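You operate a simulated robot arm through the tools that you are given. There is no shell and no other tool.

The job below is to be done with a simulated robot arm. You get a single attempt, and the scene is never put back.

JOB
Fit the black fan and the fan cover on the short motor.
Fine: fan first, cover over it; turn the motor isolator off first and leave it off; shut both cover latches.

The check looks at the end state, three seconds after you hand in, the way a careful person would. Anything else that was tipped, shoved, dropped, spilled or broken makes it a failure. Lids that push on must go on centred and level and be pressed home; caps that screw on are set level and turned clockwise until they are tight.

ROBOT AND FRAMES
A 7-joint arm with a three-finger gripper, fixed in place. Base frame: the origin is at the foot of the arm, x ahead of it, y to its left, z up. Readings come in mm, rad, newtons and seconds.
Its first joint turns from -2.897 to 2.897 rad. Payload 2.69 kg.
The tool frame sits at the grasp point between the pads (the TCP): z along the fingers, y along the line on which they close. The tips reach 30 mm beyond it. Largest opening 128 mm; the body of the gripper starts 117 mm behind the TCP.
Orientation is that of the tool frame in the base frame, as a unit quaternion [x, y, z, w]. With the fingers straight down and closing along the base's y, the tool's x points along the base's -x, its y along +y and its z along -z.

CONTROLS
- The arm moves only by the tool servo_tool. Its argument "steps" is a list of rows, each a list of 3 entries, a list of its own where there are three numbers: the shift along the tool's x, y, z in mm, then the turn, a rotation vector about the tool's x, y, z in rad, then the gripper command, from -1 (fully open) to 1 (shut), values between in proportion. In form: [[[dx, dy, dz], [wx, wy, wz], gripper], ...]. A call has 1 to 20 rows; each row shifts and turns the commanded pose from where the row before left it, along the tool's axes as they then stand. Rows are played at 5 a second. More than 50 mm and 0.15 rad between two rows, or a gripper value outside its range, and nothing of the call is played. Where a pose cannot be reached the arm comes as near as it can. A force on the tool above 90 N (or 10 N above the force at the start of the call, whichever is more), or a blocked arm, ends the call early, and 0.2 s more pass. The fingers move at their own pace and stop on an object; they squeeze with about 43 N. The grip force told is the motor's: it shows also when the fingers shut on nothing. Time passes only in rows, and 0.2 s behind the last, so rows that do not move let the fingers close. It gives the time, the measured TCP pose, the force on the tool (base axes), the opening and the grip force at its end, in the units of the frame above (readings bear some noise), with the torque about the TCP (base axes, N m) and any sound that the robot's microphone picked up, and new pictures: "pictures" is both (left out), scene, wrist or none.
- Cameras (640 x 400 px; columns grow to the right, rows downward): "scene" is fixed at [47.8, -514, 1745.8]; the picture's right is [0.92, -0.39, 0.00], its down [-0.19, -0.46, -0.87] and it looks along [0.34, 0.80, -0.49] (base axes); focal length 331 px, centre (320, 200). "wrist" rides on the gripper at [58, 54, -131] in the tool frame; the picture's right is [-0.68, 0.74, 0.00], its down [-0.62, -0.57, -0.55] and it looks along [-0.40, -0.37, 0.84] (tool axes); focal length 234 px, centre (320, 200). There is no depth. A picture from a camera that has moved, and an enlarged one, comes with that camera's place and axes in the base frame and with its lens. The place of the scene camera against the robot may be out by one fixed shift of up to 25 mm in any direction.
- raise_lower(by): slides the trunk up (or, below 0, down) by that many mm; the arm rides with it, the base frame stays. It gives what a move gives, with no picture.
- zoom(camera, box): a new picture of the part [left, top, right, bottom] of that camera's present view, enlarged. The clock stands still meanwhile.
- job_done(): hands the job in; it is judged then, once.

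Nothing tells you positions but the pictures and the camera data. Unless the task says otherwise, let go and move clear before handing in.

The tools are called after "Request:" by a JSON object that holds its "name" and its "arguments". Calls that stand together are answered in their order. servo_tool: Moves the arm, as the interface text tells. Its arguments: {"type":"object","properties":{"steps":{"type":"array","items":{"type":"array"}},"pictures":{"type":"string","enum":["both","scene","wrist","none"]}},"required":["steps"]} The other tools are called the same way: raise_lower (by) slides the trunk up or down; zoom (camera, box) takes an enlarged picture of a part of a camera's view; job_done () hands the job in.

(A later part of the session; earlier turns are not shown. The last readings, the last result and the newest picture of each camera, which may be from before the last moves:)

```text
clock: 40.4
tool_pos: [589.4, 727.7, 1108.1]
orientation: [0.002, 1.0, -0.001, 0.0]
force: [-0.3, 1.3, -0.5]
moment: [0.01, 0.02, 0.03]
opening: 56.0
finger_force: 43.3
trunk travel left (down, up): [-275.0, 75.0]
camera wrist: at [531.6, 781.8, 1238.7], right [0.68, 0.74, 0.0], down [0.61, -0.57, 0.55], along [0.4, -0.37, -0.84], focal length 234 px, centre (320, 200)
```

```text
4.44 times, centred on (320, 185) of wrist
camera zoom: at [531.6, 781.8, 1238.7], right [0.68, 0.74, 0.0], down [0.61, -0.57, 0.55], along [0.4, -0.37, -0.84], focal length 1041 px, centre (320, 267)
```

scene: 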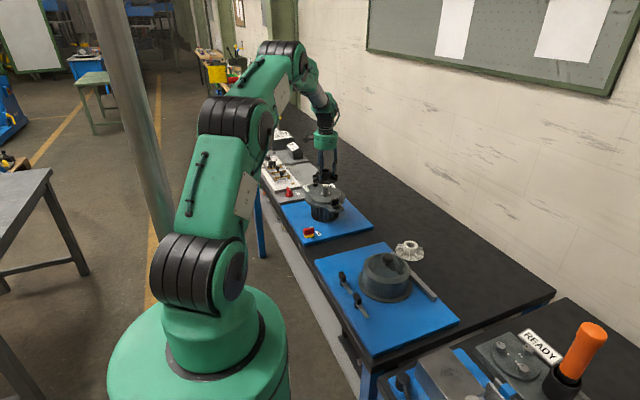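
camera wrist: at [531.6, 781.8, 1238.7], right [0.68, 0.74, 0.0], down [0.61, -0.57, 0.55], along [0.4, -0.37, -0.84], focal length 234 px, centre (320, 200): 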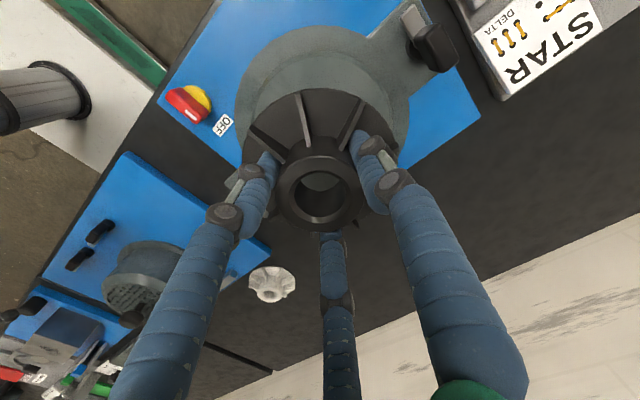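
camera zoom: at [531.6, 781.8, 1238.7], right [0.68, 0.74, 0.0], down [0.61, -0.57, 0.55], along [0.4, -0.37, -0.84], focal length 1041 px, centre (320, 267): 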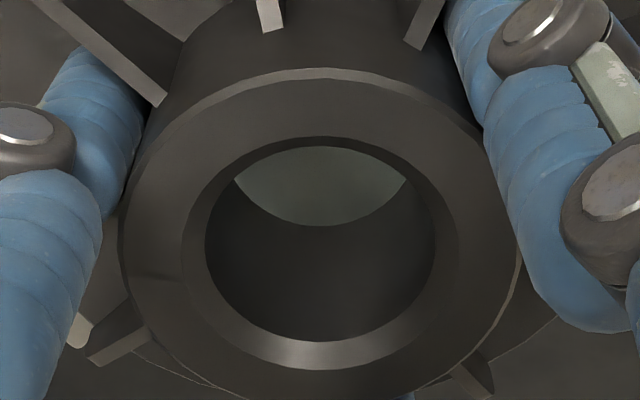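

The fan is level enough and it reads about 4 mm short in y and 1 mm long in x relative to the shaft axis. I'll correct that and lower a little further before checking again.

Request:
{"name": "servo_tool", "arguments": {"steps": [[[0.9, 3.7, 0], [0, 0, 0], 1], [[0, 0, 12], [0, 0, 0], 1], [[0, 0, 0], [0, 0, 0], 1]], "pictures": "both"}}

Request:
{"name": "zoom", "arguments": {"camera": "scene", "box": [310, 160, 350, 200]}}

```text
clock: 41.2
tool_pos: [590.1, 732.6, 1098.2]
orientation: [0.0, 1.0, 0.0, -0.001]
force: [-0.4, 0.1, -1.4]
moment: [-0.02, 0.04, 0.01]
opening: 56.3
finger_force: 43.2
trunk travel left (down, up): [-275.0, 75.0]
camera wrist: at [531.8, 785.4, 1227.6], right [0.68, 0.74, 0.0], down [0.62, -0.57, 0.55], along [0.4, -0.37, -0.84], focal length 234 px, centre (320, 200)
```

scene: 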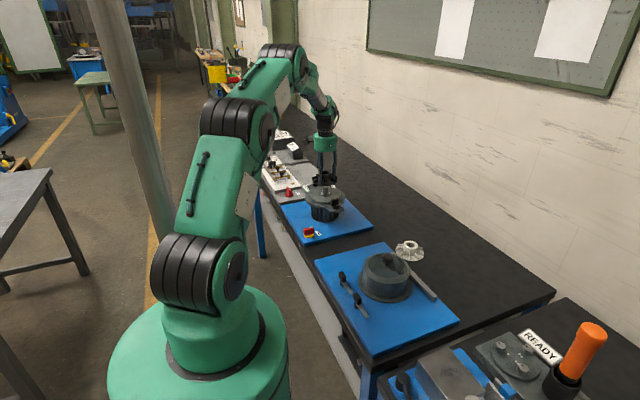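
wrist: 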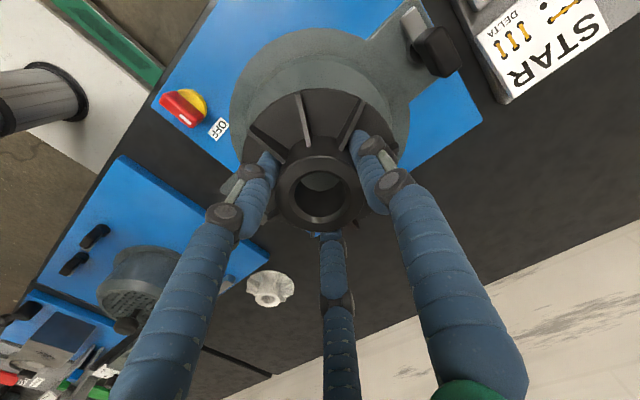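

```text
10.00 times, centred on (330, 180) of scene
camera zoom: at [47.8, -514.0, 1745.8], right [0.92, -0.39, 0.0], down [-0.19, -0.46, -0.87], along [0.34, 0.8, -0.49], focal length 3310 px, centre (220, 400)
```

zoom: 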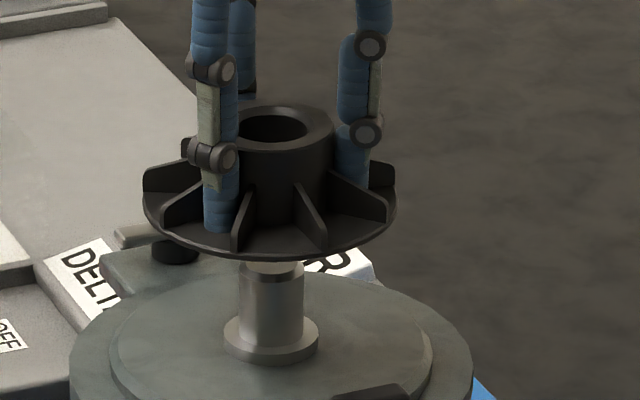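

The disc and the shaft now line up to within about a millimetre. I'll lower slowly onto the chamfered shaft end and watch the force.

Request:
{"name": "servo_tool", "arguments": {"steps": [[[0.5, 0, 6], [0, 0, 0], 1], [[0, 0, 6], [0, 0, 0], 1], [[0, 0, 5], [0, 0, 0], 1], [[0, 0, 5], [0, 0, 0], 1], [[0, 0, 4], [0, 0, 0], 1], [[0, 0, 0], [0, 0, 0], 1]], "pictures": "scene"}}

Request:
{"name": "zoom", "arguments": {"camera": "scene", "box": [310, 160, 350, 200]}}

```text
clock: 42.6
tool_pos: [586.0, 732.9, 1070.7]
orientation: [0.001, 1.0, 0.0, 0.0]
force: [0.1, -0.6, -2.3]
moment: [-0.02, 0.02, -0.03]
opening: 56.2
finger_force: 43.2
trunk travel left (down, up): [-275.0, 75.0]
```

scene: 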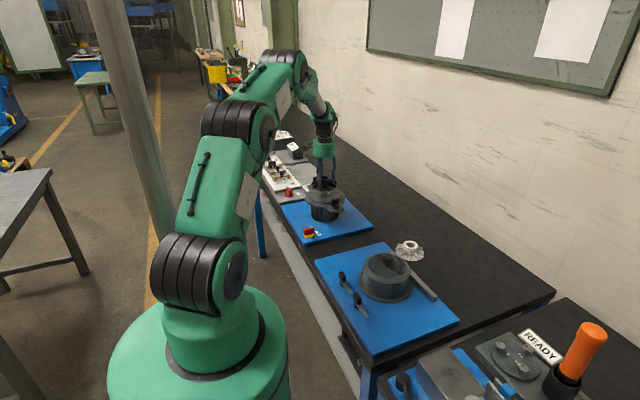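

```text
10.00 times, centred on (330, 180) of scene
camera zoom: at [47.8, -514.0, 1745.8], right [0.92, -0.39, 0.0], down [-0.19, -0.46, -0.87], along [0.34, 0.8, -0.49], focal length 3310 px, centre (220, 400)
```

zoom: 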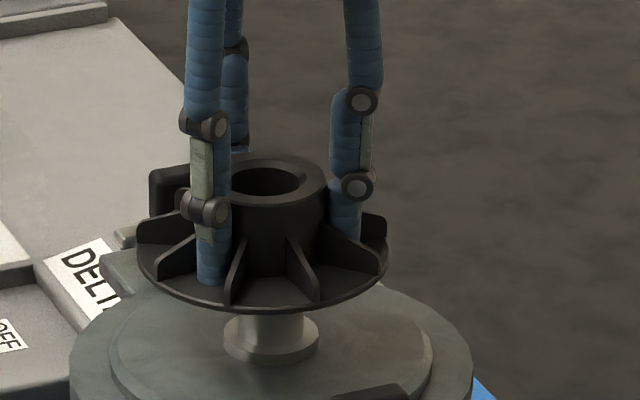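

The disc has reached the level of the shaft top with no contact force, but the arm drifted about 3 to 4 mm to the left in this view. I'll nudge it back and check before I go on.

Request:
{"name": "servo_tool", "arguments": {"steps": [[[0, 0, -4], [0, 0, 0], 1], [[-3.2, -1.2, 0], [0, 0, 0], 1], [[0, 0, 0], [0, 0, 0], 1], [[0, 0, 0], [0, 0, 0], 1]], "pictures": "both"}}

Request:
{"name": "zoom", "arguments": {"camera": "scene", "box": [310, 160, 350, 200]}}

```text
clock: 43.6
tool_pos: [590.0, 730.9, 1073.9]
orientation: [0.0, 1.0, 0.0, -0.001]
force: [-0.3, -1.0, -1.5]
moment: [0.01, -0.01, 0.02]
opening: 55.8
finger_force: 43.2
trunk travel left (down, up): [-275.0, 75.0]
camera wrist: at [531.5, 785.1, 1205.3], right [0.68, 0.74, 0.0], down [0.62, -0.57, 0.55], along [0.4, -0.37, -0.84], focal length 234 px, centre (320, 200)
```

scene: 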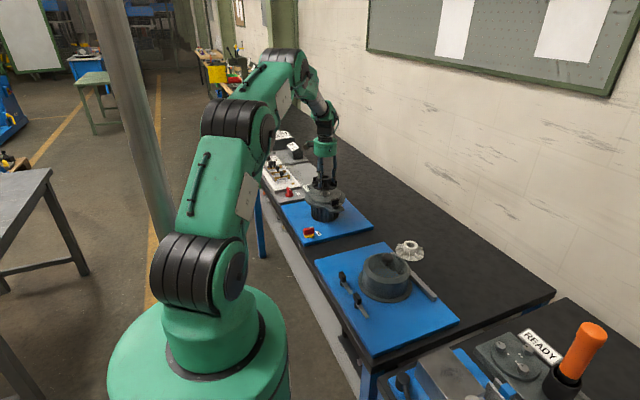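
wrist: 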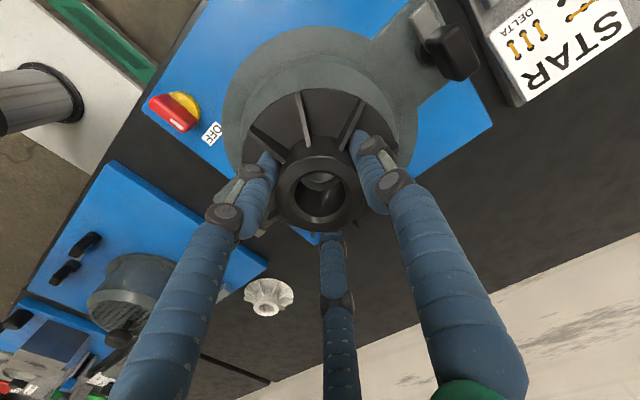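

```text
10.00 times, centred on (330, 180) of scene
camera zoom: at [47.8, -514.0, 1745.8], right [0.92, -0.39, 0.0], down [-0.19, -0.46, -0.87], along [0.34, 0.8, -0.49], focal length 3310 px, centre (220, 400)
```

zoom: 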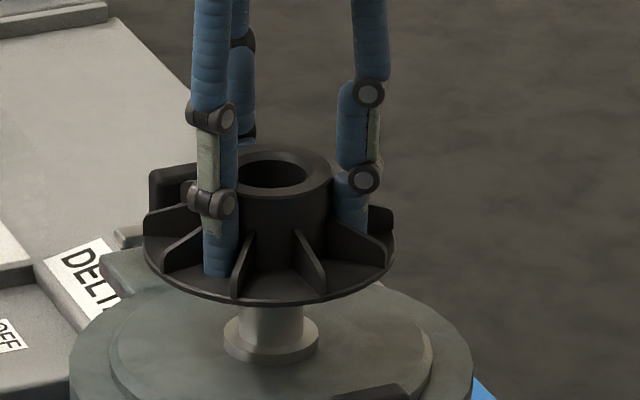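

The disc is back on the shaft axis in this view. I'll look through the bore with the wrist camera to see the shaft end.

Request:
{"name": "zoom", "arguments": {"camera": "wrist", "box": [280, 140, 360, 230]}}

```text
4.44 times, centred on (320, 185) of wrist
camera zoom: at [531.5, 785.1, 1205.3], right [0.68, 0.74, 0.0], down [0.62, -0.57, 0.55], along [0.4, -0.37, -0.84], focal length 1041 px, centre (320, 267)
```

zoom: 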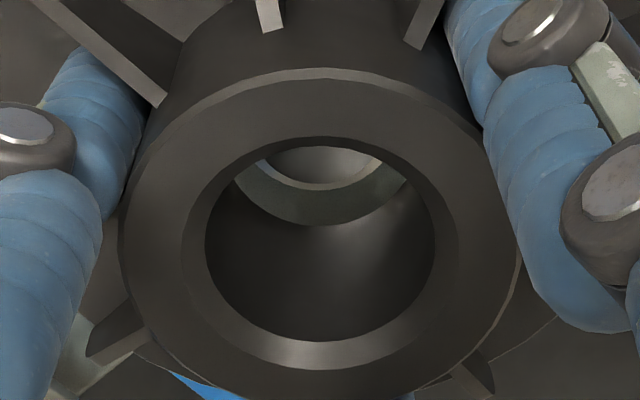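

Through the bore the shaft end appears centred left-to-right. I'll keep lowering in small steps and let the chamfer guide it, checking force and drift.

Request:
{"name": "servo_tool", "arguments": {"steps": [[[0, 0, 4], [0, 0, 0], 1], [[0, 0, 4], [0, 0, 0], 1], [[0, 0, 3], [0, 0, 0], 1], [[0, 0, 3], [0, 0, 0], 1], [[0, 0, 0], [0, 0, 0], 1]], "pictures": "both"}}

Request:
{"name": "zoom", "arguments": {"camera": "wrist", "box": [280, 140, 360, 230]}}

Request:
{"name": "zoom", "arguments": {"camera": "scene", "box": [310, 160, 350, 200]}}

```text
clock: 44.8
tool_pos: [590.8, 729.9, 1060.6]
orientation: [0.001, 1.0, -0.001, 0.0]
force: [-0.6, -0.2, -1.9]
moment: [-0.02, -0.05, 0.01]
opening: 55.9
finger_force: 43.1
trunk travel left (down, up): [-275.0, 75.0]
camera wrist: at [533.2, 784.7, 1190.8], right [0.68, 0.74, 0.0], down [0.62, -0.57, 0.55], along [0.4, -0.37, -0.84], focal length 234 px, centre (320, 200)
```

scene: 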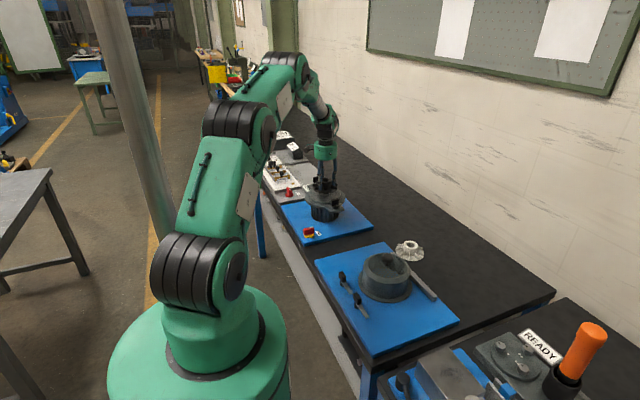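
wrist: 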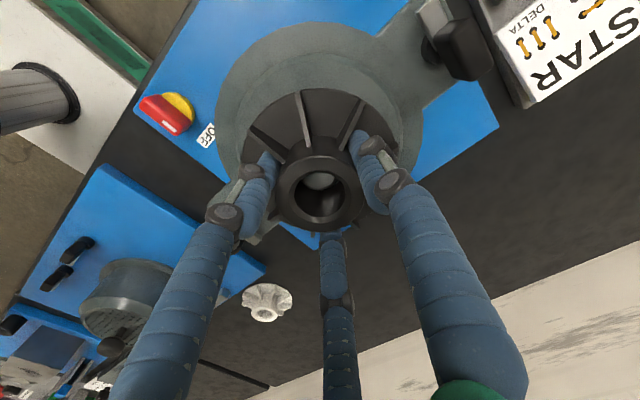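

```text
4.44 times, centred on (320, 185) of wrist
camera zoom: at [533.2, 784.7, 1190.8], right [0.68, 0.74, 0.0], down [0.62, -0.57, 0.55], along [0.4, -0.37, -0.84], focal length 1041 px, centre (320, 267)
```

zoom: 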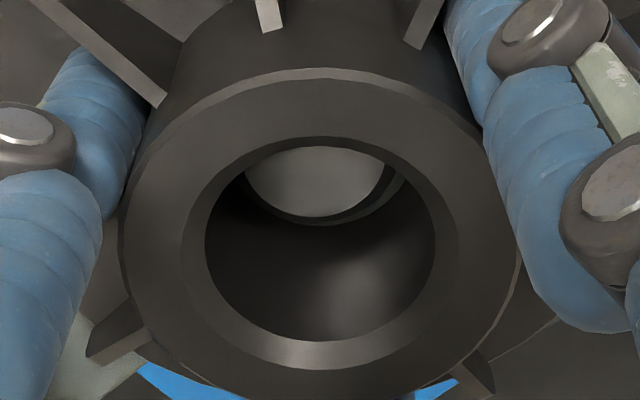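

```text
10.00 times, centred on (330, 180) of scene
camera zoom: at [47.8, -514.0, 1745.8], right [0.92, -0.39, 0.0], down [-0.19, -0.46, -0.87], along [0.34, 0.8, -0.49], focal length 3310 px, centre (220, 400)
```

zoom: 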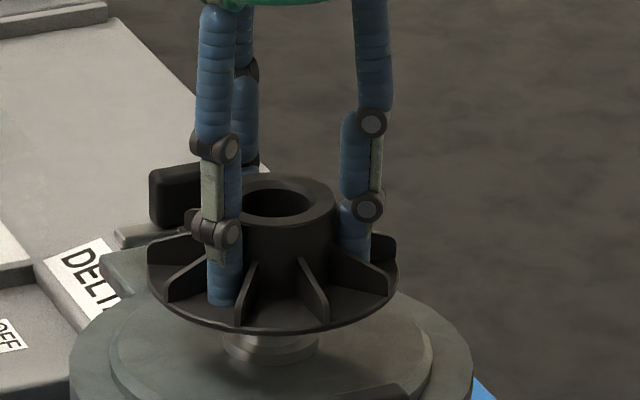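

The shaft end has just entered the bore, with no side force, and the tool reads about 2 mm off the axis. I'll make a small correction and keep lowering.

Request:
{"name": "servo_tool", "arguments": {"steps": [[[1.5, 1.2, 0], [0, 0, 0], 1], [[0, 0, 3], [0, 0, 0], 1], [[0, 0, 3], [0, 0, 0], 1], [[0, 0, 0], [0, 0, 0], 1]], "pictures": "both"}}

Request:
{"name": "zoom", "arguments": {"camera": "wrist", "box": [280, 140, 360, 230]}}

Request:
{"name": "zoom", "arguments": {"camera": "scene", "box": [310, 160, 350, 200]}}

```text
clock: 45.8
tool_pos: [589.5, 731.4, 1055.6]
orientation: [0.001, 1.0, 0.001, 0.001]
force: [0.2, -0.8, -2.2]
moment: [-0.01, 0.04, 0.03]
opening: 55.5
finger_force: 43.2
trunk travel left (down, up): [-275.0, 75.0]
camera wrist: at [532.0, 785.8, 1185.4], right [0.68, 0.74, 0.0], down [0.62, -0.57, 0.55], along [0.4, -0.37, -0.84], focal length 234 px, centre (320, 200)
```

scene: 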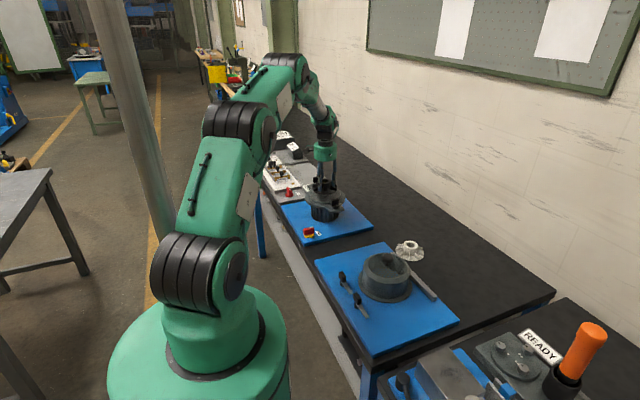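
wrist: 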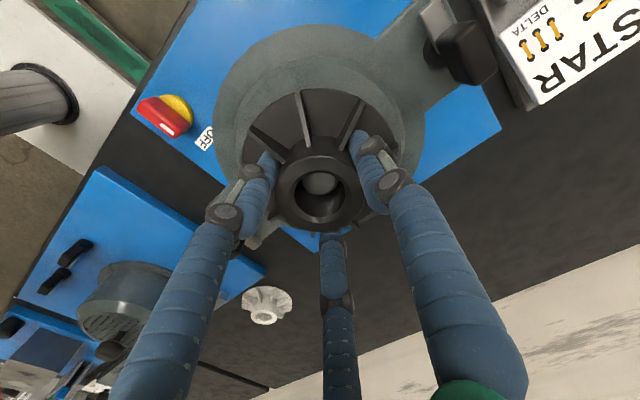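

```text
4.44 times, centred on (320, 185) of wrist
camera zoom: at [532.0, 785.8, 1185.4], right [0.68, 0.74, 0.0], down [0.62, -0.57, 0.55], along [0.4, -0.37, -0.84], focal length 1041 px, centre (320, 267)
```

zoom: 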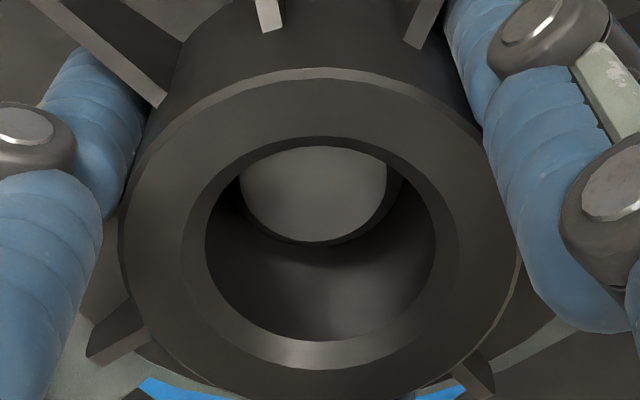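

```text
10.00 times, centred on (330, 180) of scene
camera zoom: at [47.8, -514.0, 1745.8], right [0.92, -0.39, 0.0], down [-0.19, -0.46, -0.87], along [0.34, 0.8, -0.49], focal length 3310 px, centre (220, 400)
```

zoom: 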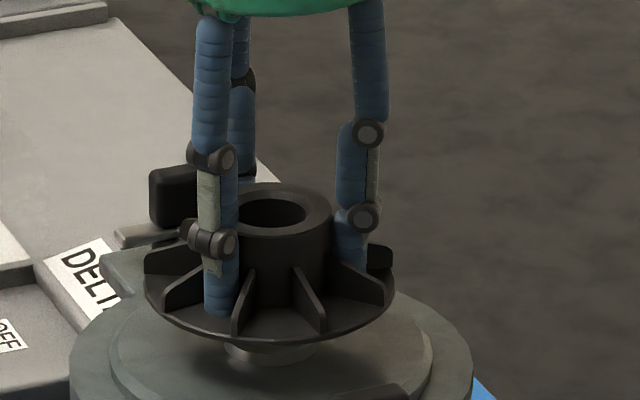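

The shaft is well inside the bore and slightly left of centre. I'll correct by under a millimetre and continue down.

Request:
{"name": "servo_tool", "arguments": {"steps": [[[0.8, -0.8, 2], [0, 0, 0], 1], [[0, 0, 3], [0, 0, 0], 1], [[0, 0, 3], [0, 0, 0], 1], [[0, 0, 3], [0, 0, 0], 1], [[0, 0, 0], [0, 0, 0], 1]], "pictures": "both"}}

Request:
{"name": "zoom", "arguments": {"camera": "wrist", "box": [280, 140, 360, 230]}}

Request:
{"name": "zoom", "arguments": {"camera": "scene", "box": [310, 160, 350, 200]}}

```text
clock: 47.0
tool_pos: [589.5, 731.9, 1043.3]
orientation: [0.001, 1.0, 0.0, 0.0]
force: [0.1, -0.2, -2.6]
moment: [-0.04, 0.0, 0.02]
opening: 55.9
finger_force: 43.6
trunk travel left (down, up): [-275.0, 75.0]
camera wrist: at [531.5, 785.2, 1174.7], right [0.68, 0.74, 0.0], down [0.62, -0.57, 0.55], along [0.4, -0.37, -0.84], focal length 234 px, centre (320, 200)
```

scene: 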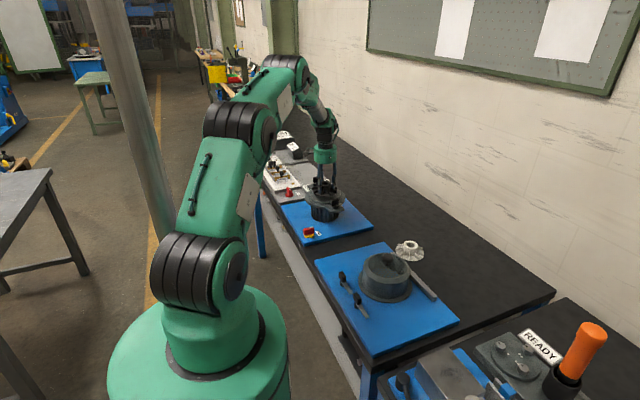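
wrist: 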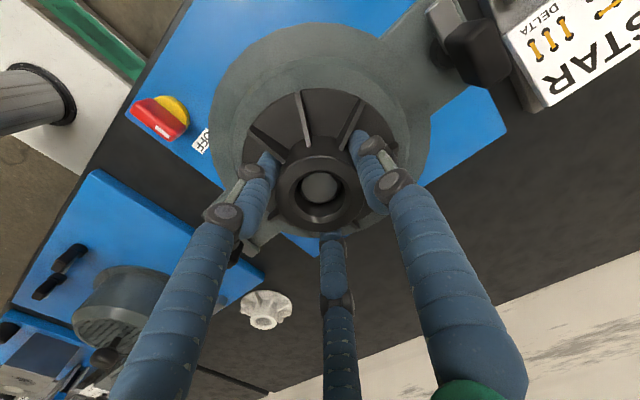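

```text
4.44 times, centred on (320, 185) of wrist
camera zoom: at [531.5, 785.2, 1174.7], right [0.68, 0.74, 0.0], down [0.62, -0.57, 0.55], along [0.4, -0.37, -0.84], focal length 1041 px, centre (320, 267)
```

zoom: 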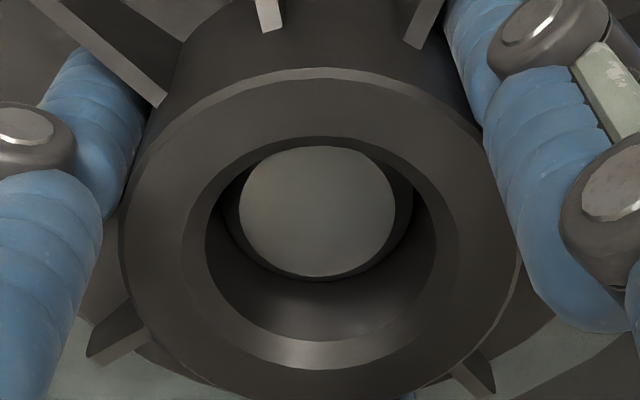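

```text
10.00 times, centred on (330, 180) of scene
camera zoom: at [47.8, -514.0, 1745.8], right [0.92, -0.39, 0.0], down [-0.19, -0.46, -0.87], along [0.34, 0.8, -0.49], focal length 3310 px, centre (220, 400)
```

zoom: 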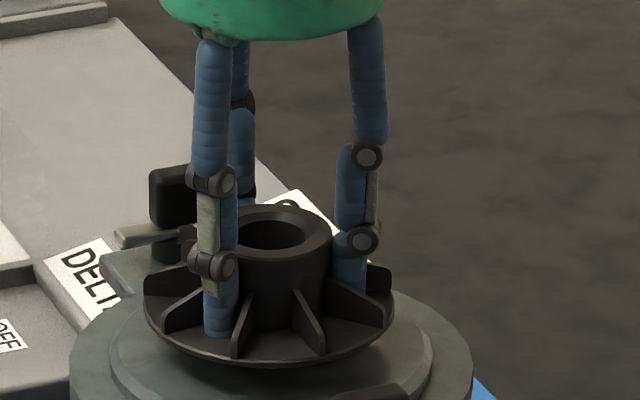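

The shaft is centred in the bore. I'll lower until I feel the seat.

Request:
{"name": "servo_tool", "arguments": {"steps": [[[0, 0, 3], [0, 0, 0], 1], [[0, 0, 3], [0, 0, 0], 1], [[0, 0, 2], [0, 0, 0], 1], [[0, 0, 2], [0, 0, 0], 1], [[0, 0, 0], [0, 0, 0], 1]], "pictures": "scene"}}

Request:
{"name": "zoom", "arguments": {"camera": "scene", "box": [310, 160, 350, 200]}}

Request:
{"name": "zoom", "arguments": {"camera": "wrist", "box": [280, 140, 360, 230]}}

```text
clock: 48.2
tool_pos: [588.6, 730.9, 1034.6]
orientation: [0.001, 1.0, 0.0, 0.0]
force: [0.0, -0.2, -2.2]
moment: [0.01, -0.01, 0.03]
opening: 55.6
finger_force: 42.8
trunk travel left (down, up): [-275.0, 75.0]
```

scene: 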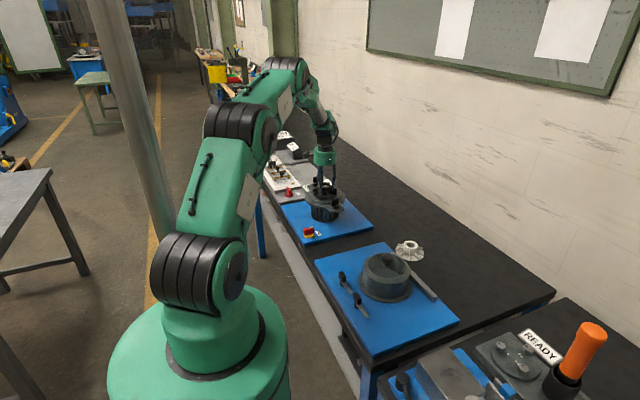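

```text
10.00 times, centred on (330, 180) of scene
camera zoom: at [47.8, -514.0, 1745.8], right [0.92, -0.39, 0.0], down [-0.19, -0.46, -0.87], along [0.34, 0.8, -0.49], focal length 3310 px, centre (220, 400)
```

zoom: 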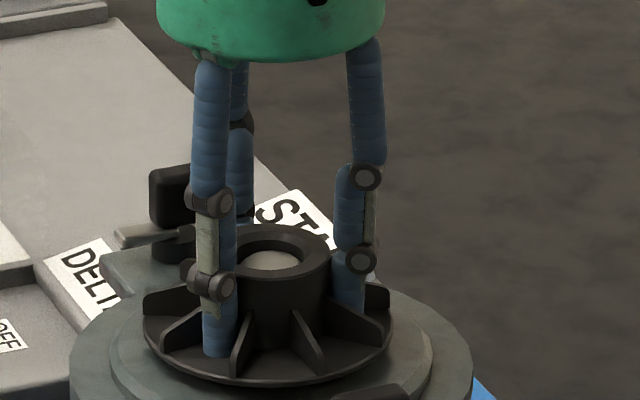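

```text
4.44 times, centred on (320, 185) of wrist
camera zoom: at [531.0, 785.1, 1164.8], right [0.68, 0.74, 0.0], down [0.62, -0.57, 0.55], along [0.4, -0.37, -0.84], focal length 1041 px, centre (320, 267)
```

zoom: 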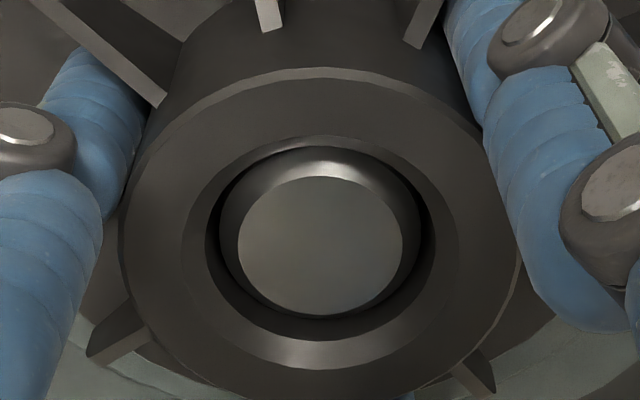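

The fan is nearly down and well centred. I'll continue in small steps until contact.

Request:
{"name": "servo_tool", "arguments": {"steps": [[[0, 0, 2], [0, 0, 0], 1], [[0, 0, 2], [0, 0, 0], 1], [[0, 0, 2], [0, 0, 0], 1], [[0, 0, 0], [0, 0, 0], 1]], "pictures": "none"}}

```text
clock: 49.2
tool_pos: [588.4, 731.3, 1032.4]
orientation: [0.001, 1.0, 0.001, 0.002]
force: [-1.2, -6.5, 28.0]
moment: [-0.66, 0.37, -0.1]
opening: 55.4
finger_force: 43.0
trunk travel left (down, up): [-275.0, 75.0]
```

I feel 28 N upward at z 1032, so the fan is bearing on something. I'll look at whether that is the seat.

Request:
{"name": "zoom", "arguments": {"camera": "scene", "box": [310, 165, 350, 205]}}

Request:
{"name": "zoom", "arguments": {"camera": "wrist", "box": [230, 60, 410, 240]}}

```text
10.00 times, centred on (330, 185) of scene
camera zoom: at [47.8, -514.0, 1745.8], right [0.92, -0.39, 0.0], down [-0.19, -0.46, -0.87], along [0.34, 0.8, -0.49], focal length 3310 px, centre (220, 350)
```

zoom: 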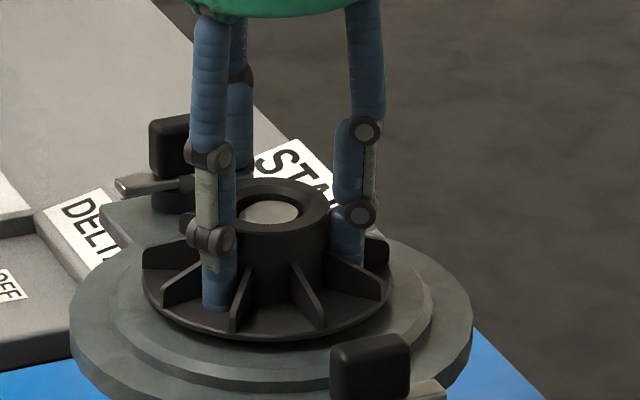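

```text
2.22 times, centred on (320, 150) of wrist
camera zoom: at [530.3, 784.4, 1162.9], right [0.68, 0.74, 0.0], down [0.61, -0.57, 0.55], along [0.41, -0.37, -0.84], focal length 520 px, centre (320, 311)
```

zoom: 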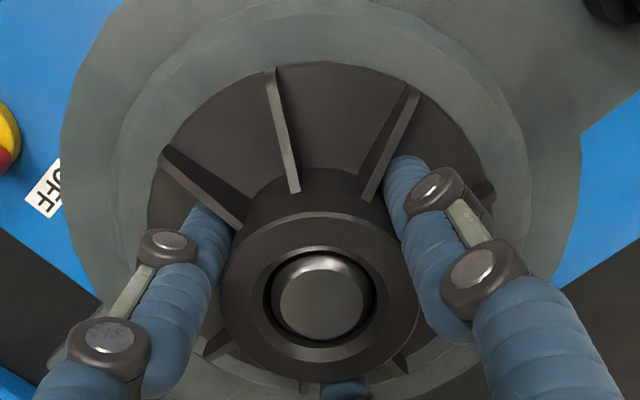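

The shaft end is now almost flush with the hub top and the disc sits over the collar, so it looks seated. I'll press slightly more to confirm that it doesn't move further.

Request:
{"name": "servo_tool", "arguments": {"steps": [[[0, 0, 1.5], [0, 0, 0], 1], [[0, 0, 1.5], [0, 0, 0], 1], [[0, 0, 0], [0, 0, 0], 1]], "pictures": "none"}}

```text
clock: 50.0
tool_pos: [588.0, 728.7, 1024.2]
orientation: [0.001, 1.0, 0.0, 0.0]
force: [9.5, 3.6, 27.6]
moment: [-0.54, 0.65, 0.13]
opening: 55.2
finger_force: 43.2
trunk travel left (down, up): [-275.0, 75.0]
```

The tool went down 8 mm at the same force, so either the fan moved further on or the fingers slid on the hub. I'll check.

Request:
{"name": "zoom", "arguments": {"camera": "scene", "box": [310, 165, 350, 205]}}

Request:
{"name": "zoom", "arguments": {"camera": "wrist", "box": [230, 60, 410, 240]}}

```text
10.00 times, centred on (330, 185) of scene
camera zoom: at [47.8, -514.0, 1745.8], right [0.92, -0.39, 0.0], down [-0.19, -0.46, -0.87], along [0.34, 0.8, -0.49], focal length 3310 px, centre (220, 350)
```

zoom: 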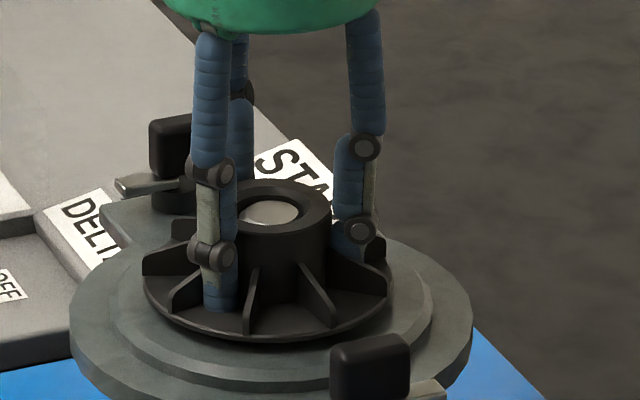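

```text
2.22 times, centred on (320, 150) of wrist
camera zoom: at [530.4, 783.7, 1155.4], right [0.68, 0.74, 0.0], down [0.61, -0.57, 0.55], along [0.4, -0.37, -0.84], focal length 520 px, centre (320, 311)
```

zoom: 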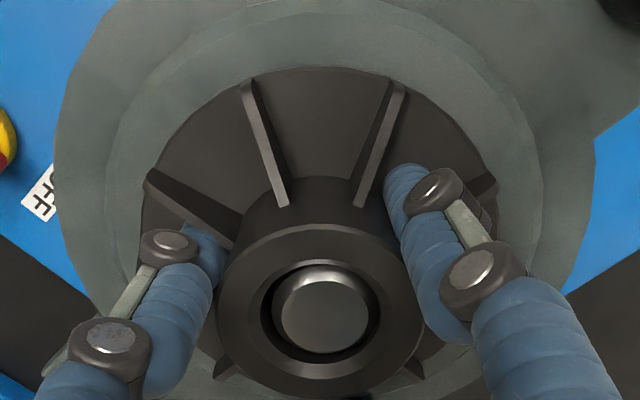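

The fan stayed where it was and the fingers slid down the hub, so it is resting on the collar. I'll press a little more through the fingertips on the disc to make sure it's home.

Request:
{"name": "servo_tool", "arguments": {"steps": [[[0, 0, 1.5], [0, 0, 0], 1], [[0, 0, 1], [0, 0, 0], 1], [[0, 0, 0], [0, 0, 0], 1]], "pictures": "none"}}

```text
clock: 50.8
tool_pos: [587.0, 730.1, 1023.9]
orientation: [0.001, 1.0, 0.0, 0.001]
force: [12.2, -4.1, 35.4]
moment: [-0.75, 0.0, 0.42]
opening: 55.1
finger_force: 42.8
trunk travel left (down, up): [-275.0, 75.0]
```

The tool holds at z 1024 while the force rises, so the fan is home. I'll relieve the press, open the fingers between the fins and lift straight off.

Request:
{"name": "servo_tool", "arguments": {"steps": [[[0, 0, -2], [0, 0, 0], 1], [[0, 0, -1], [0, 0, 0], 0], [[0, 0, 0], [0, 0, 0], -0.4], [[0, 0, 0], [0, 0, 0], -0.4], [[0, 0, -10], [0, 0, 0], -0.4], [[0, 0, -20], [0, 0, 0], -0.4], [[0, 0, -40], [0, 0, 0], -0.4], [[0, 0, -40], [0, 0, 0], -0.4], [[0, 0, 0], [0, 0, 0], -0.4]], "pictures": "both"}}

Request:
{"name": "zoom", "arguments": {"camera": "scene", "box": [300, 160, 350, 210]}}

Request:
{"name": "zoom", "arguments": {"camera": "wrist", "box": [200, 20, 440, 220]}}

```text
clock: 52.8
tool_pos: [585.5, 728.4, 1135.6]
orientation: [0.001, 1.0, 0.0, 0.001]
force: [0.1, 0.5, 0.3]
moment: [0.0, 0.01, -0.01]
opening: 89.9
finger_force: 0.0
trunk travel left (down, up): [-275.0, 75.0]
camera wrist: at [528.5, 783.0, 1266.5], right [0.68, 0.74, 0.0], down [0.62, -0.57, 0.55], along [0.4, -0.37, -0.84], focal length 234 px, centre (320, 200)
```

scene: 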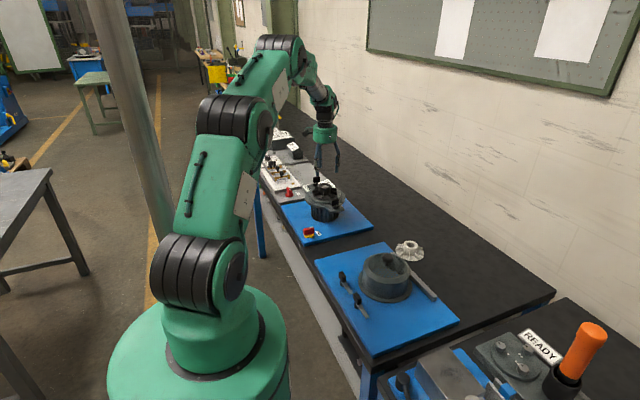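
wrist: 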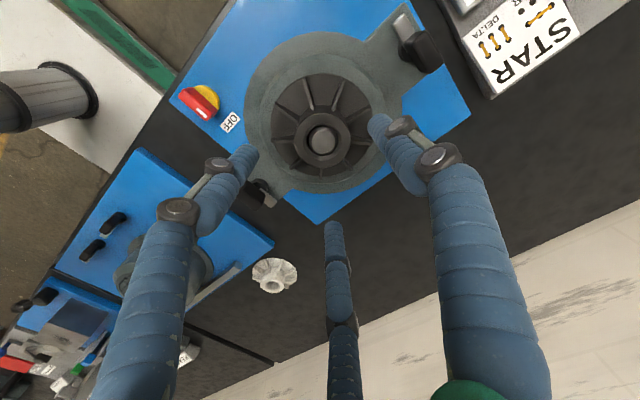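

```text
8.00 times, centred on (325, 185) of scene
camera zoom: at [47.8, -514.0, 1745.8], right [0.92, -0.39, 0.0], down [-0.19, -0.46, -0.87], along [0.34, 0.8, -0.49], focal length 2648 px, centre (280, 320)
```

zoom: 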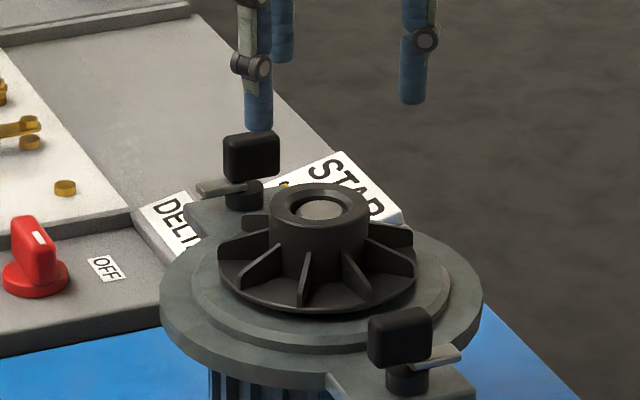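

```text
2.00 times, centred on (320, 120) of wrist
camera zoom: at [528.5, 783.0, 1266.5], right [0.68, 0.74, 0.0], down [0.62, -0.57, 0.55], along [0.4, -0.37, -0.84], focal length 468 px, centre (320, 360)
```

zoom: 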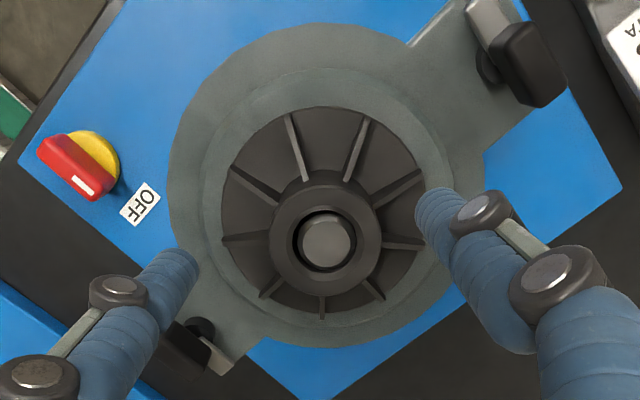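

The fan is on the shaft, level and flush with the shaft end. The two motor latches have their bars swung tangentially (open), and each will need a turn inward later. Now I'll go over to the cover and look at it closely.

Request:
{"name": "servo_tool", "arguments": {"steps": [[[6.5, -42, -2], [0, 0, 0], -0.4], [[6.5, -42, -2], [0, 0, 0], -0.4], [[6.5, -42, -2], [0, 0, 0], -0.4], [[6.5, -42, -2], [0, 0, 0], -0.4], [[6.5, -42, -2], [0, 0, 0], -0.4], [[6.5, -42, -2], [0, 0, 0], -0.4], [[6.5, -42, -2], [0, 0, 0], -0.4], [[6.5, -42, 0], [0, 0, 0], -0.4], [[6.5, -42, 0], [0, 0, 0], -0.4], [[6.5, -42, 0], [0, 0, 0], -0.4], [[0, 0, 0], [0, 0, 0], -0.4]], "pictures": "both"}}

Request:
{"name": "zoom", "arguments": {"camera": "wrist", "box": [200, 60, 440, 240]}}

Request:
{"name": "zoom", "arguments": {"camera": "scene", "box": [320, 240, 450, 330]}}

```text
clock: 55.2
tool_pos: [520.5, 309.7, 1151.8]
orientation: [0.0, 1.0, 0.0, 0.0]
force: [-0.4, -0.8, 0.4]
moment: [0.07, 0.01, -0.05]
opening: 89.5
finger_force: 0.1
trunk travel left (down, up): [-275.0, 75.0]
camera wrist: at [462.8, 363.8, 1281.8], right [0.68, 0.74, 0.0], down [0.62, -0.57, 0.55], along [0.4, -0.37, -0.84], focal length 234 px, centre (320, 200)
```

scene: 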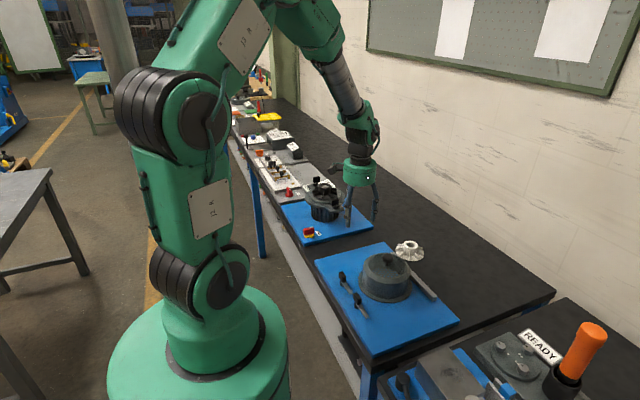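
wrist: 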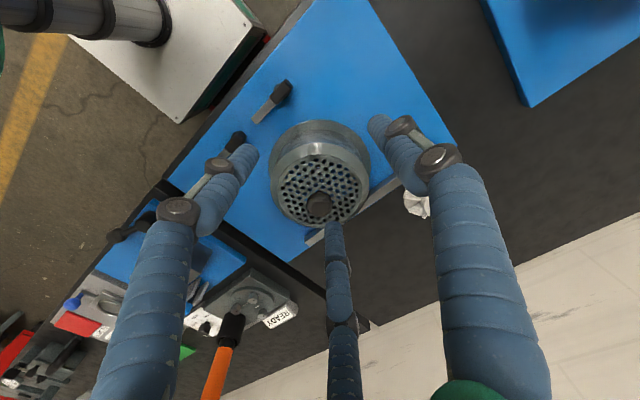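

```text
2.22 times, centred on (320, 150) of wrist
camera zoom: at [462.8, 363.8, 1281.8], right [0.68, 0.74, 0.0], down [0.62, -0.57, 0.55], along [0.4, -0.37, -0.84], focal length 520 px, centre (320, 311)
```

zoom: 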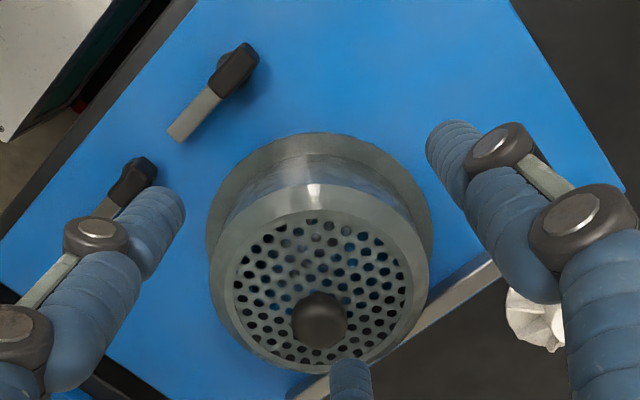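

```text
4.44 times, centred on (385, 285) of scene
camera zoom: at [47.8, -514.0, 1745.8], right [0.92, -0.39, 0.0], down [-0.19, -0.46, -0.87], along [0.34, 0.8, -0.49], focal length 1471 px, centre (31, -178)
```

zoom: 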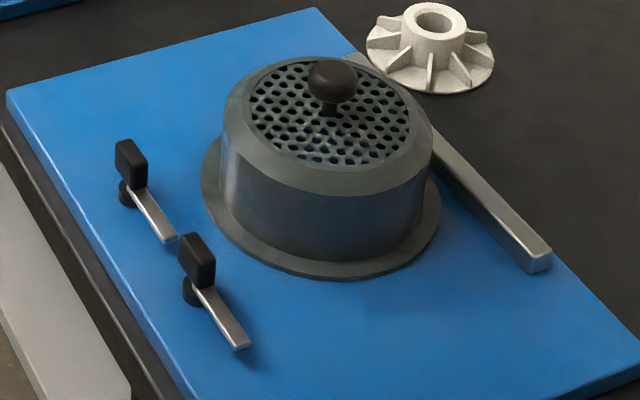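

The cover stands free on its board, with a knob near (605, 232) and the perforated top at about z 956. Two separate levers on that board are clear of it. I'll move closer to measure the knob.

Request:
{"name": "servo_tool", "arguments": {"steps": [[[-13, -11.5, 30], [0, 0, 0], -0.4], [[-13, -11.5, 30], [0, 0, 0], -0.4], [[-13, -11.5, 30], [0, 0, 0], -0.4], [[0, 0, 0], [0, 0, 0], -0.4]], "pictures": "both"}}

Request:
{"name": "zoom", "arguments": {"camera": "wrist", "box": [220, 80, 420, 240]}}

Request:
{"name": "zoom", "arguments": {"camera": "scene", "box": [350, 240, 430, 310]}}

```text
clock: 56.2
tool_pos: [563.3, 277.9, 1060.2]
orientation: [0.001, 1.0, 0.0, 0.0]
force: [0.1, 0.2, -0.6]
moment: [0.0, 0.02, -0.01]
opening: 89.7
finger_force: 0.0
trunk travel left (down, up): [-275.0, 75.0]
camera wrist: at [506.0, 332.7, 1190.7], right [0.68, 0.74, 0.0], down [0.62, -0.57, 0.55], along [0.4, -0.37, -0.84], focal length 234 px, centre (320, 200)
```

scene: 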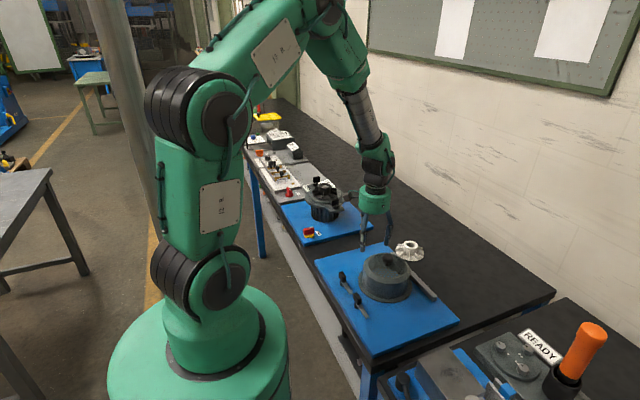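
wrist: 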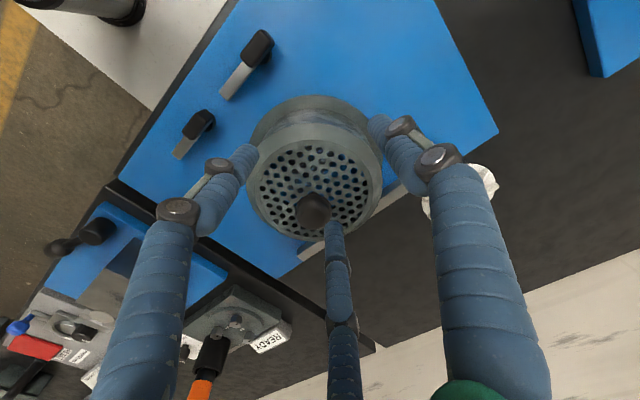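

```text
2.50 times, centred on (320, 160) of wrist
camera zoom: at [506.0, 332.7, 1190.7], right [0.68, 0.74, 0.0], down [0.62, -0.57, 0.55], along [0.4, -0.37, -0.84], focal length 585 px, centre (320, 300)
```

zoom: 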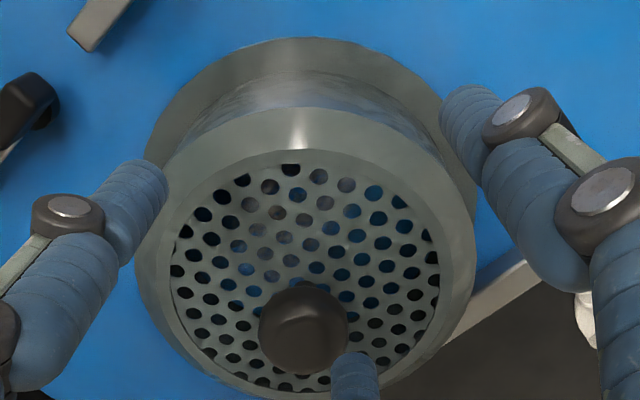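

```text
5.71 times, centred on (390, 275) of scene
camera zoom: at [47.8, -514.0, 1745.8], right [0.92, -0.39, 0.0], down [-0.19, -0.46, -0.87], along [0.34, 0.8, -0.49], focal length 1892 px, centre (-80, -229)
```

zoom: 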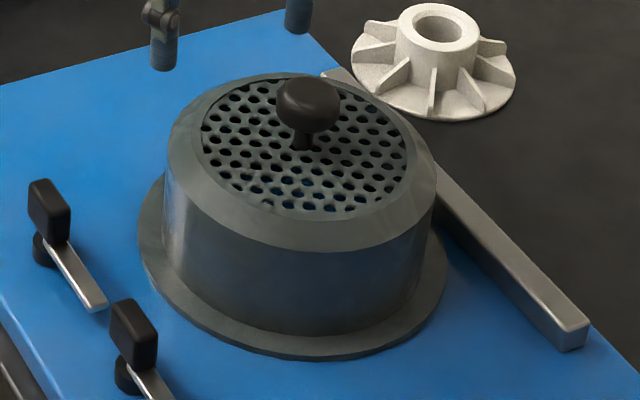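

The knob is about 36 mm across, centred near (605, 232) with its equator around z 993 and a stem beneath it. I'll move above it with a moderate opening and check the centring.

Request:
{"name": "servo_tool", "arguments": {"steps": [[[-20.5, -23.3, 0], [0, 0, 0], -0.2], [[-20.5, -23.3, 0], [0, 0, 0], -0.2], [[0, 0, 0], [0, 0, 0], -0.2], [[0, 0, 0], [0, 0, 0], -0.2]], "pictures": "both"}}

Request:
{"name": "zoom", "arguments": {"camera": "wrist", "box": [220, 80, 420, 240]}}

Request:
{"name": "zoom", "arguments": {"camera": "scene", "box": [350, 230, 430, 300]}}

```text
clock: 57.2
tool_pos: [604.0, 230.6, 1059.7]
orientation: [0.0, 1.0, 0.001, -0.001]
force: [-0.6, 0.4, 0.6]
moment: [-0.03, -0.04, 0.01]
opening: 76.8
finger_force: 0.1
trunk travel left (down, up): [-275.0, 75.0]
camera wrist: at [547.0, 284.1, 1191.2], right [0.68, 0.74, 0.0], down [0.61, -0.57, 0.55], along [0.4, -0.37, -0.84], focal length 234 px, centre (320, 200)
```

scene: 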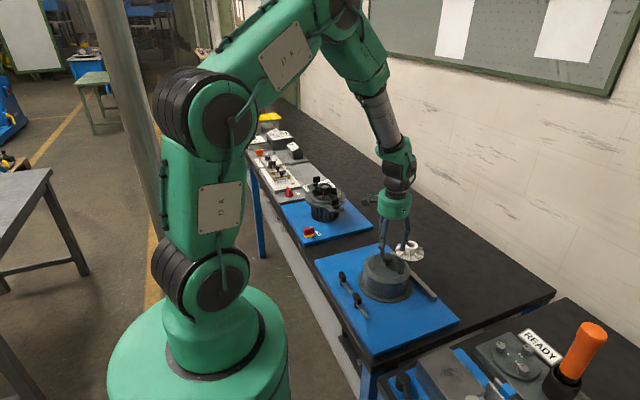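
wrist: 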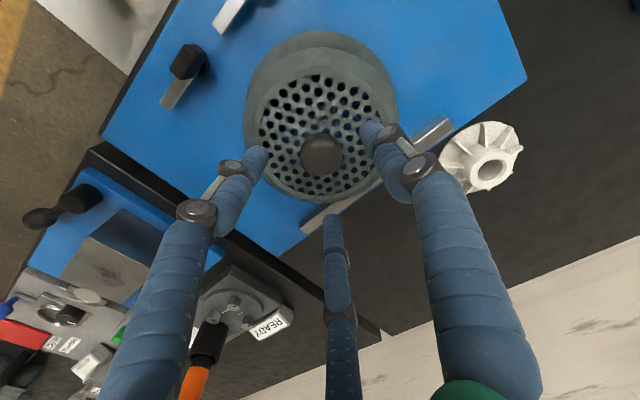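

```text
2.50 times, centred on (320, 160) of wrist
camera zoom: at [547.0, 284.1, 1191.2], right [0.68, 0.74, 0.0], down [0.61, -0.57, 0.55], along [0.4, -0.37, -0.84], focal length 585 px, centre (320, 300)
```

zoom: 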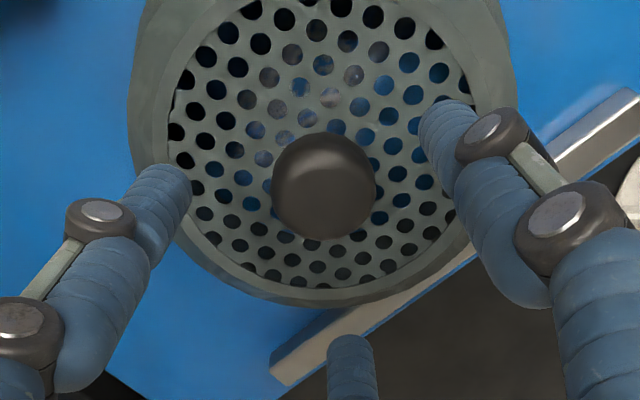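

```text
5.71 times, centred on (390, 265) of scene
camera zoom: at [47.8, -514.0, 1745.8], right [0.92, -0.39, 0.0], down [-0.19, -0.46, -0.87], along [0.34, 0.8, -0.49], focal length 1892 px, centre (-80, -171)
```

zoom: 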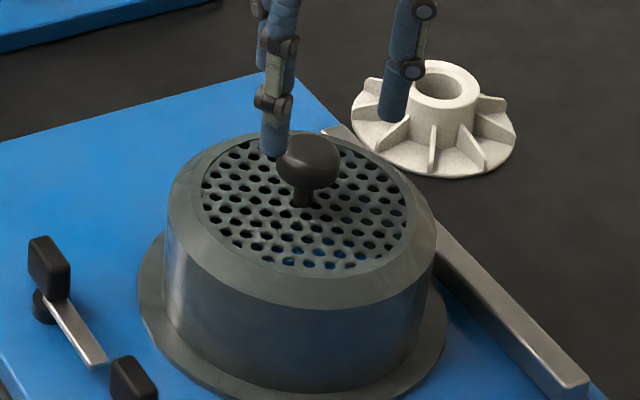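

The knob is within about 1 mm of the tool axis. I'll lower the fingers around it to just above the plate.

Request:
{"name": "servo_tool", "arguments": {"steps": [[[-0.3, 1.2, 20], [0, 0, 0], -0.2], [[0, 0, 20], [0, 0, 0], -0.2], [[0, 0, 15], [0, 0, 0], -0.2], [[0, 0, 8], [0, 0, 0], -0.2], [[0, 0, 0], [0, 0, 0], -0.2]], "pictures": "both"}}

Request:
{"name": "zoom", "arguments": {"camera": "wrist", "box": [220, 80, 420, 240]}}

Request:
{"name": "zoom", "arguments": {"camera": "scene", "box": [350, 230, 430, 300]}}

```text
clock: 58.4
tool_pos: [603.1, 232.1, 997.5]
orientation: [0.002, 1.0, 0.0, 0.001]
force: [0.5, 0.5, 0.2]
moment: [-0.01, -0.02, -0.01]
opening: 76.8
finger_force: 0.0
trunk travel left (down, up): [-275.0, 75.0]
camera wrist: at [546.4, 285.7, 1127.7], right [0.68, 0.74, 0.0], down [0.61, -0.57, 0.55], along [0.4, -0.37, -0.84], focal length 234 px, centre (320, 200)
```

scene: 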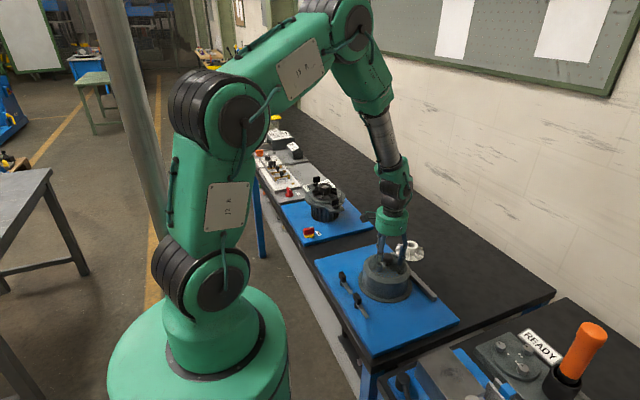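
wrist: 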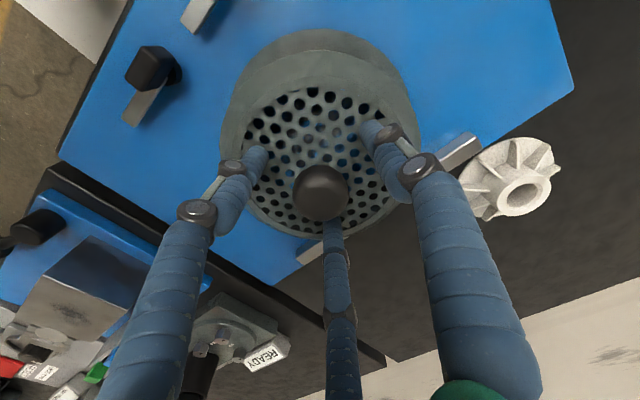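

```text
2.50 times, centred on (320, 160) of wrist
camera zoom: at [546.4, 285.7, 1127.7], right [0.68, 0.74, 0.0], down [0.61, -0.57, 0.55], along [0.4, -0.37, -0.84], focal length 585 px, centre (320, 300)
```

zoom: 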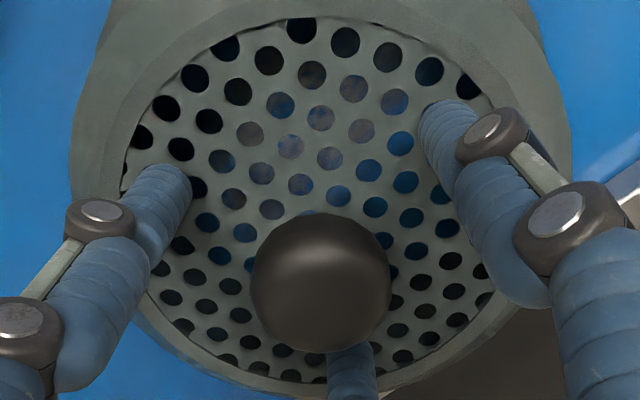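

```text
5.71 times, centred on (390, 265) of scene
camera zoom: at [47.8, -514.0, 1745.8], right [0.92, -0.39, 0.0], down [-0.19, -0.46, -0.87], along [0.34, 0.8, -0.49], focal length 1892 px, centre (-80, -171)
```

zoom: 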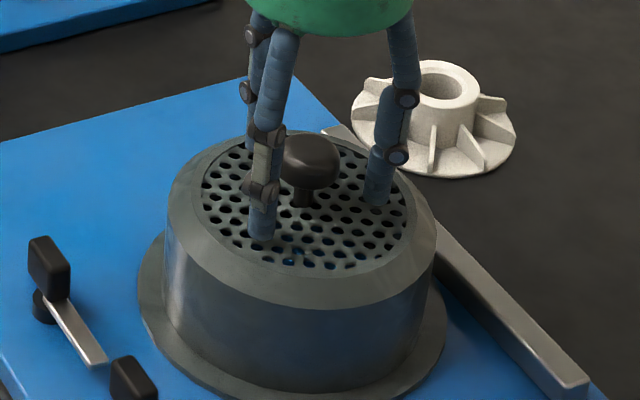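

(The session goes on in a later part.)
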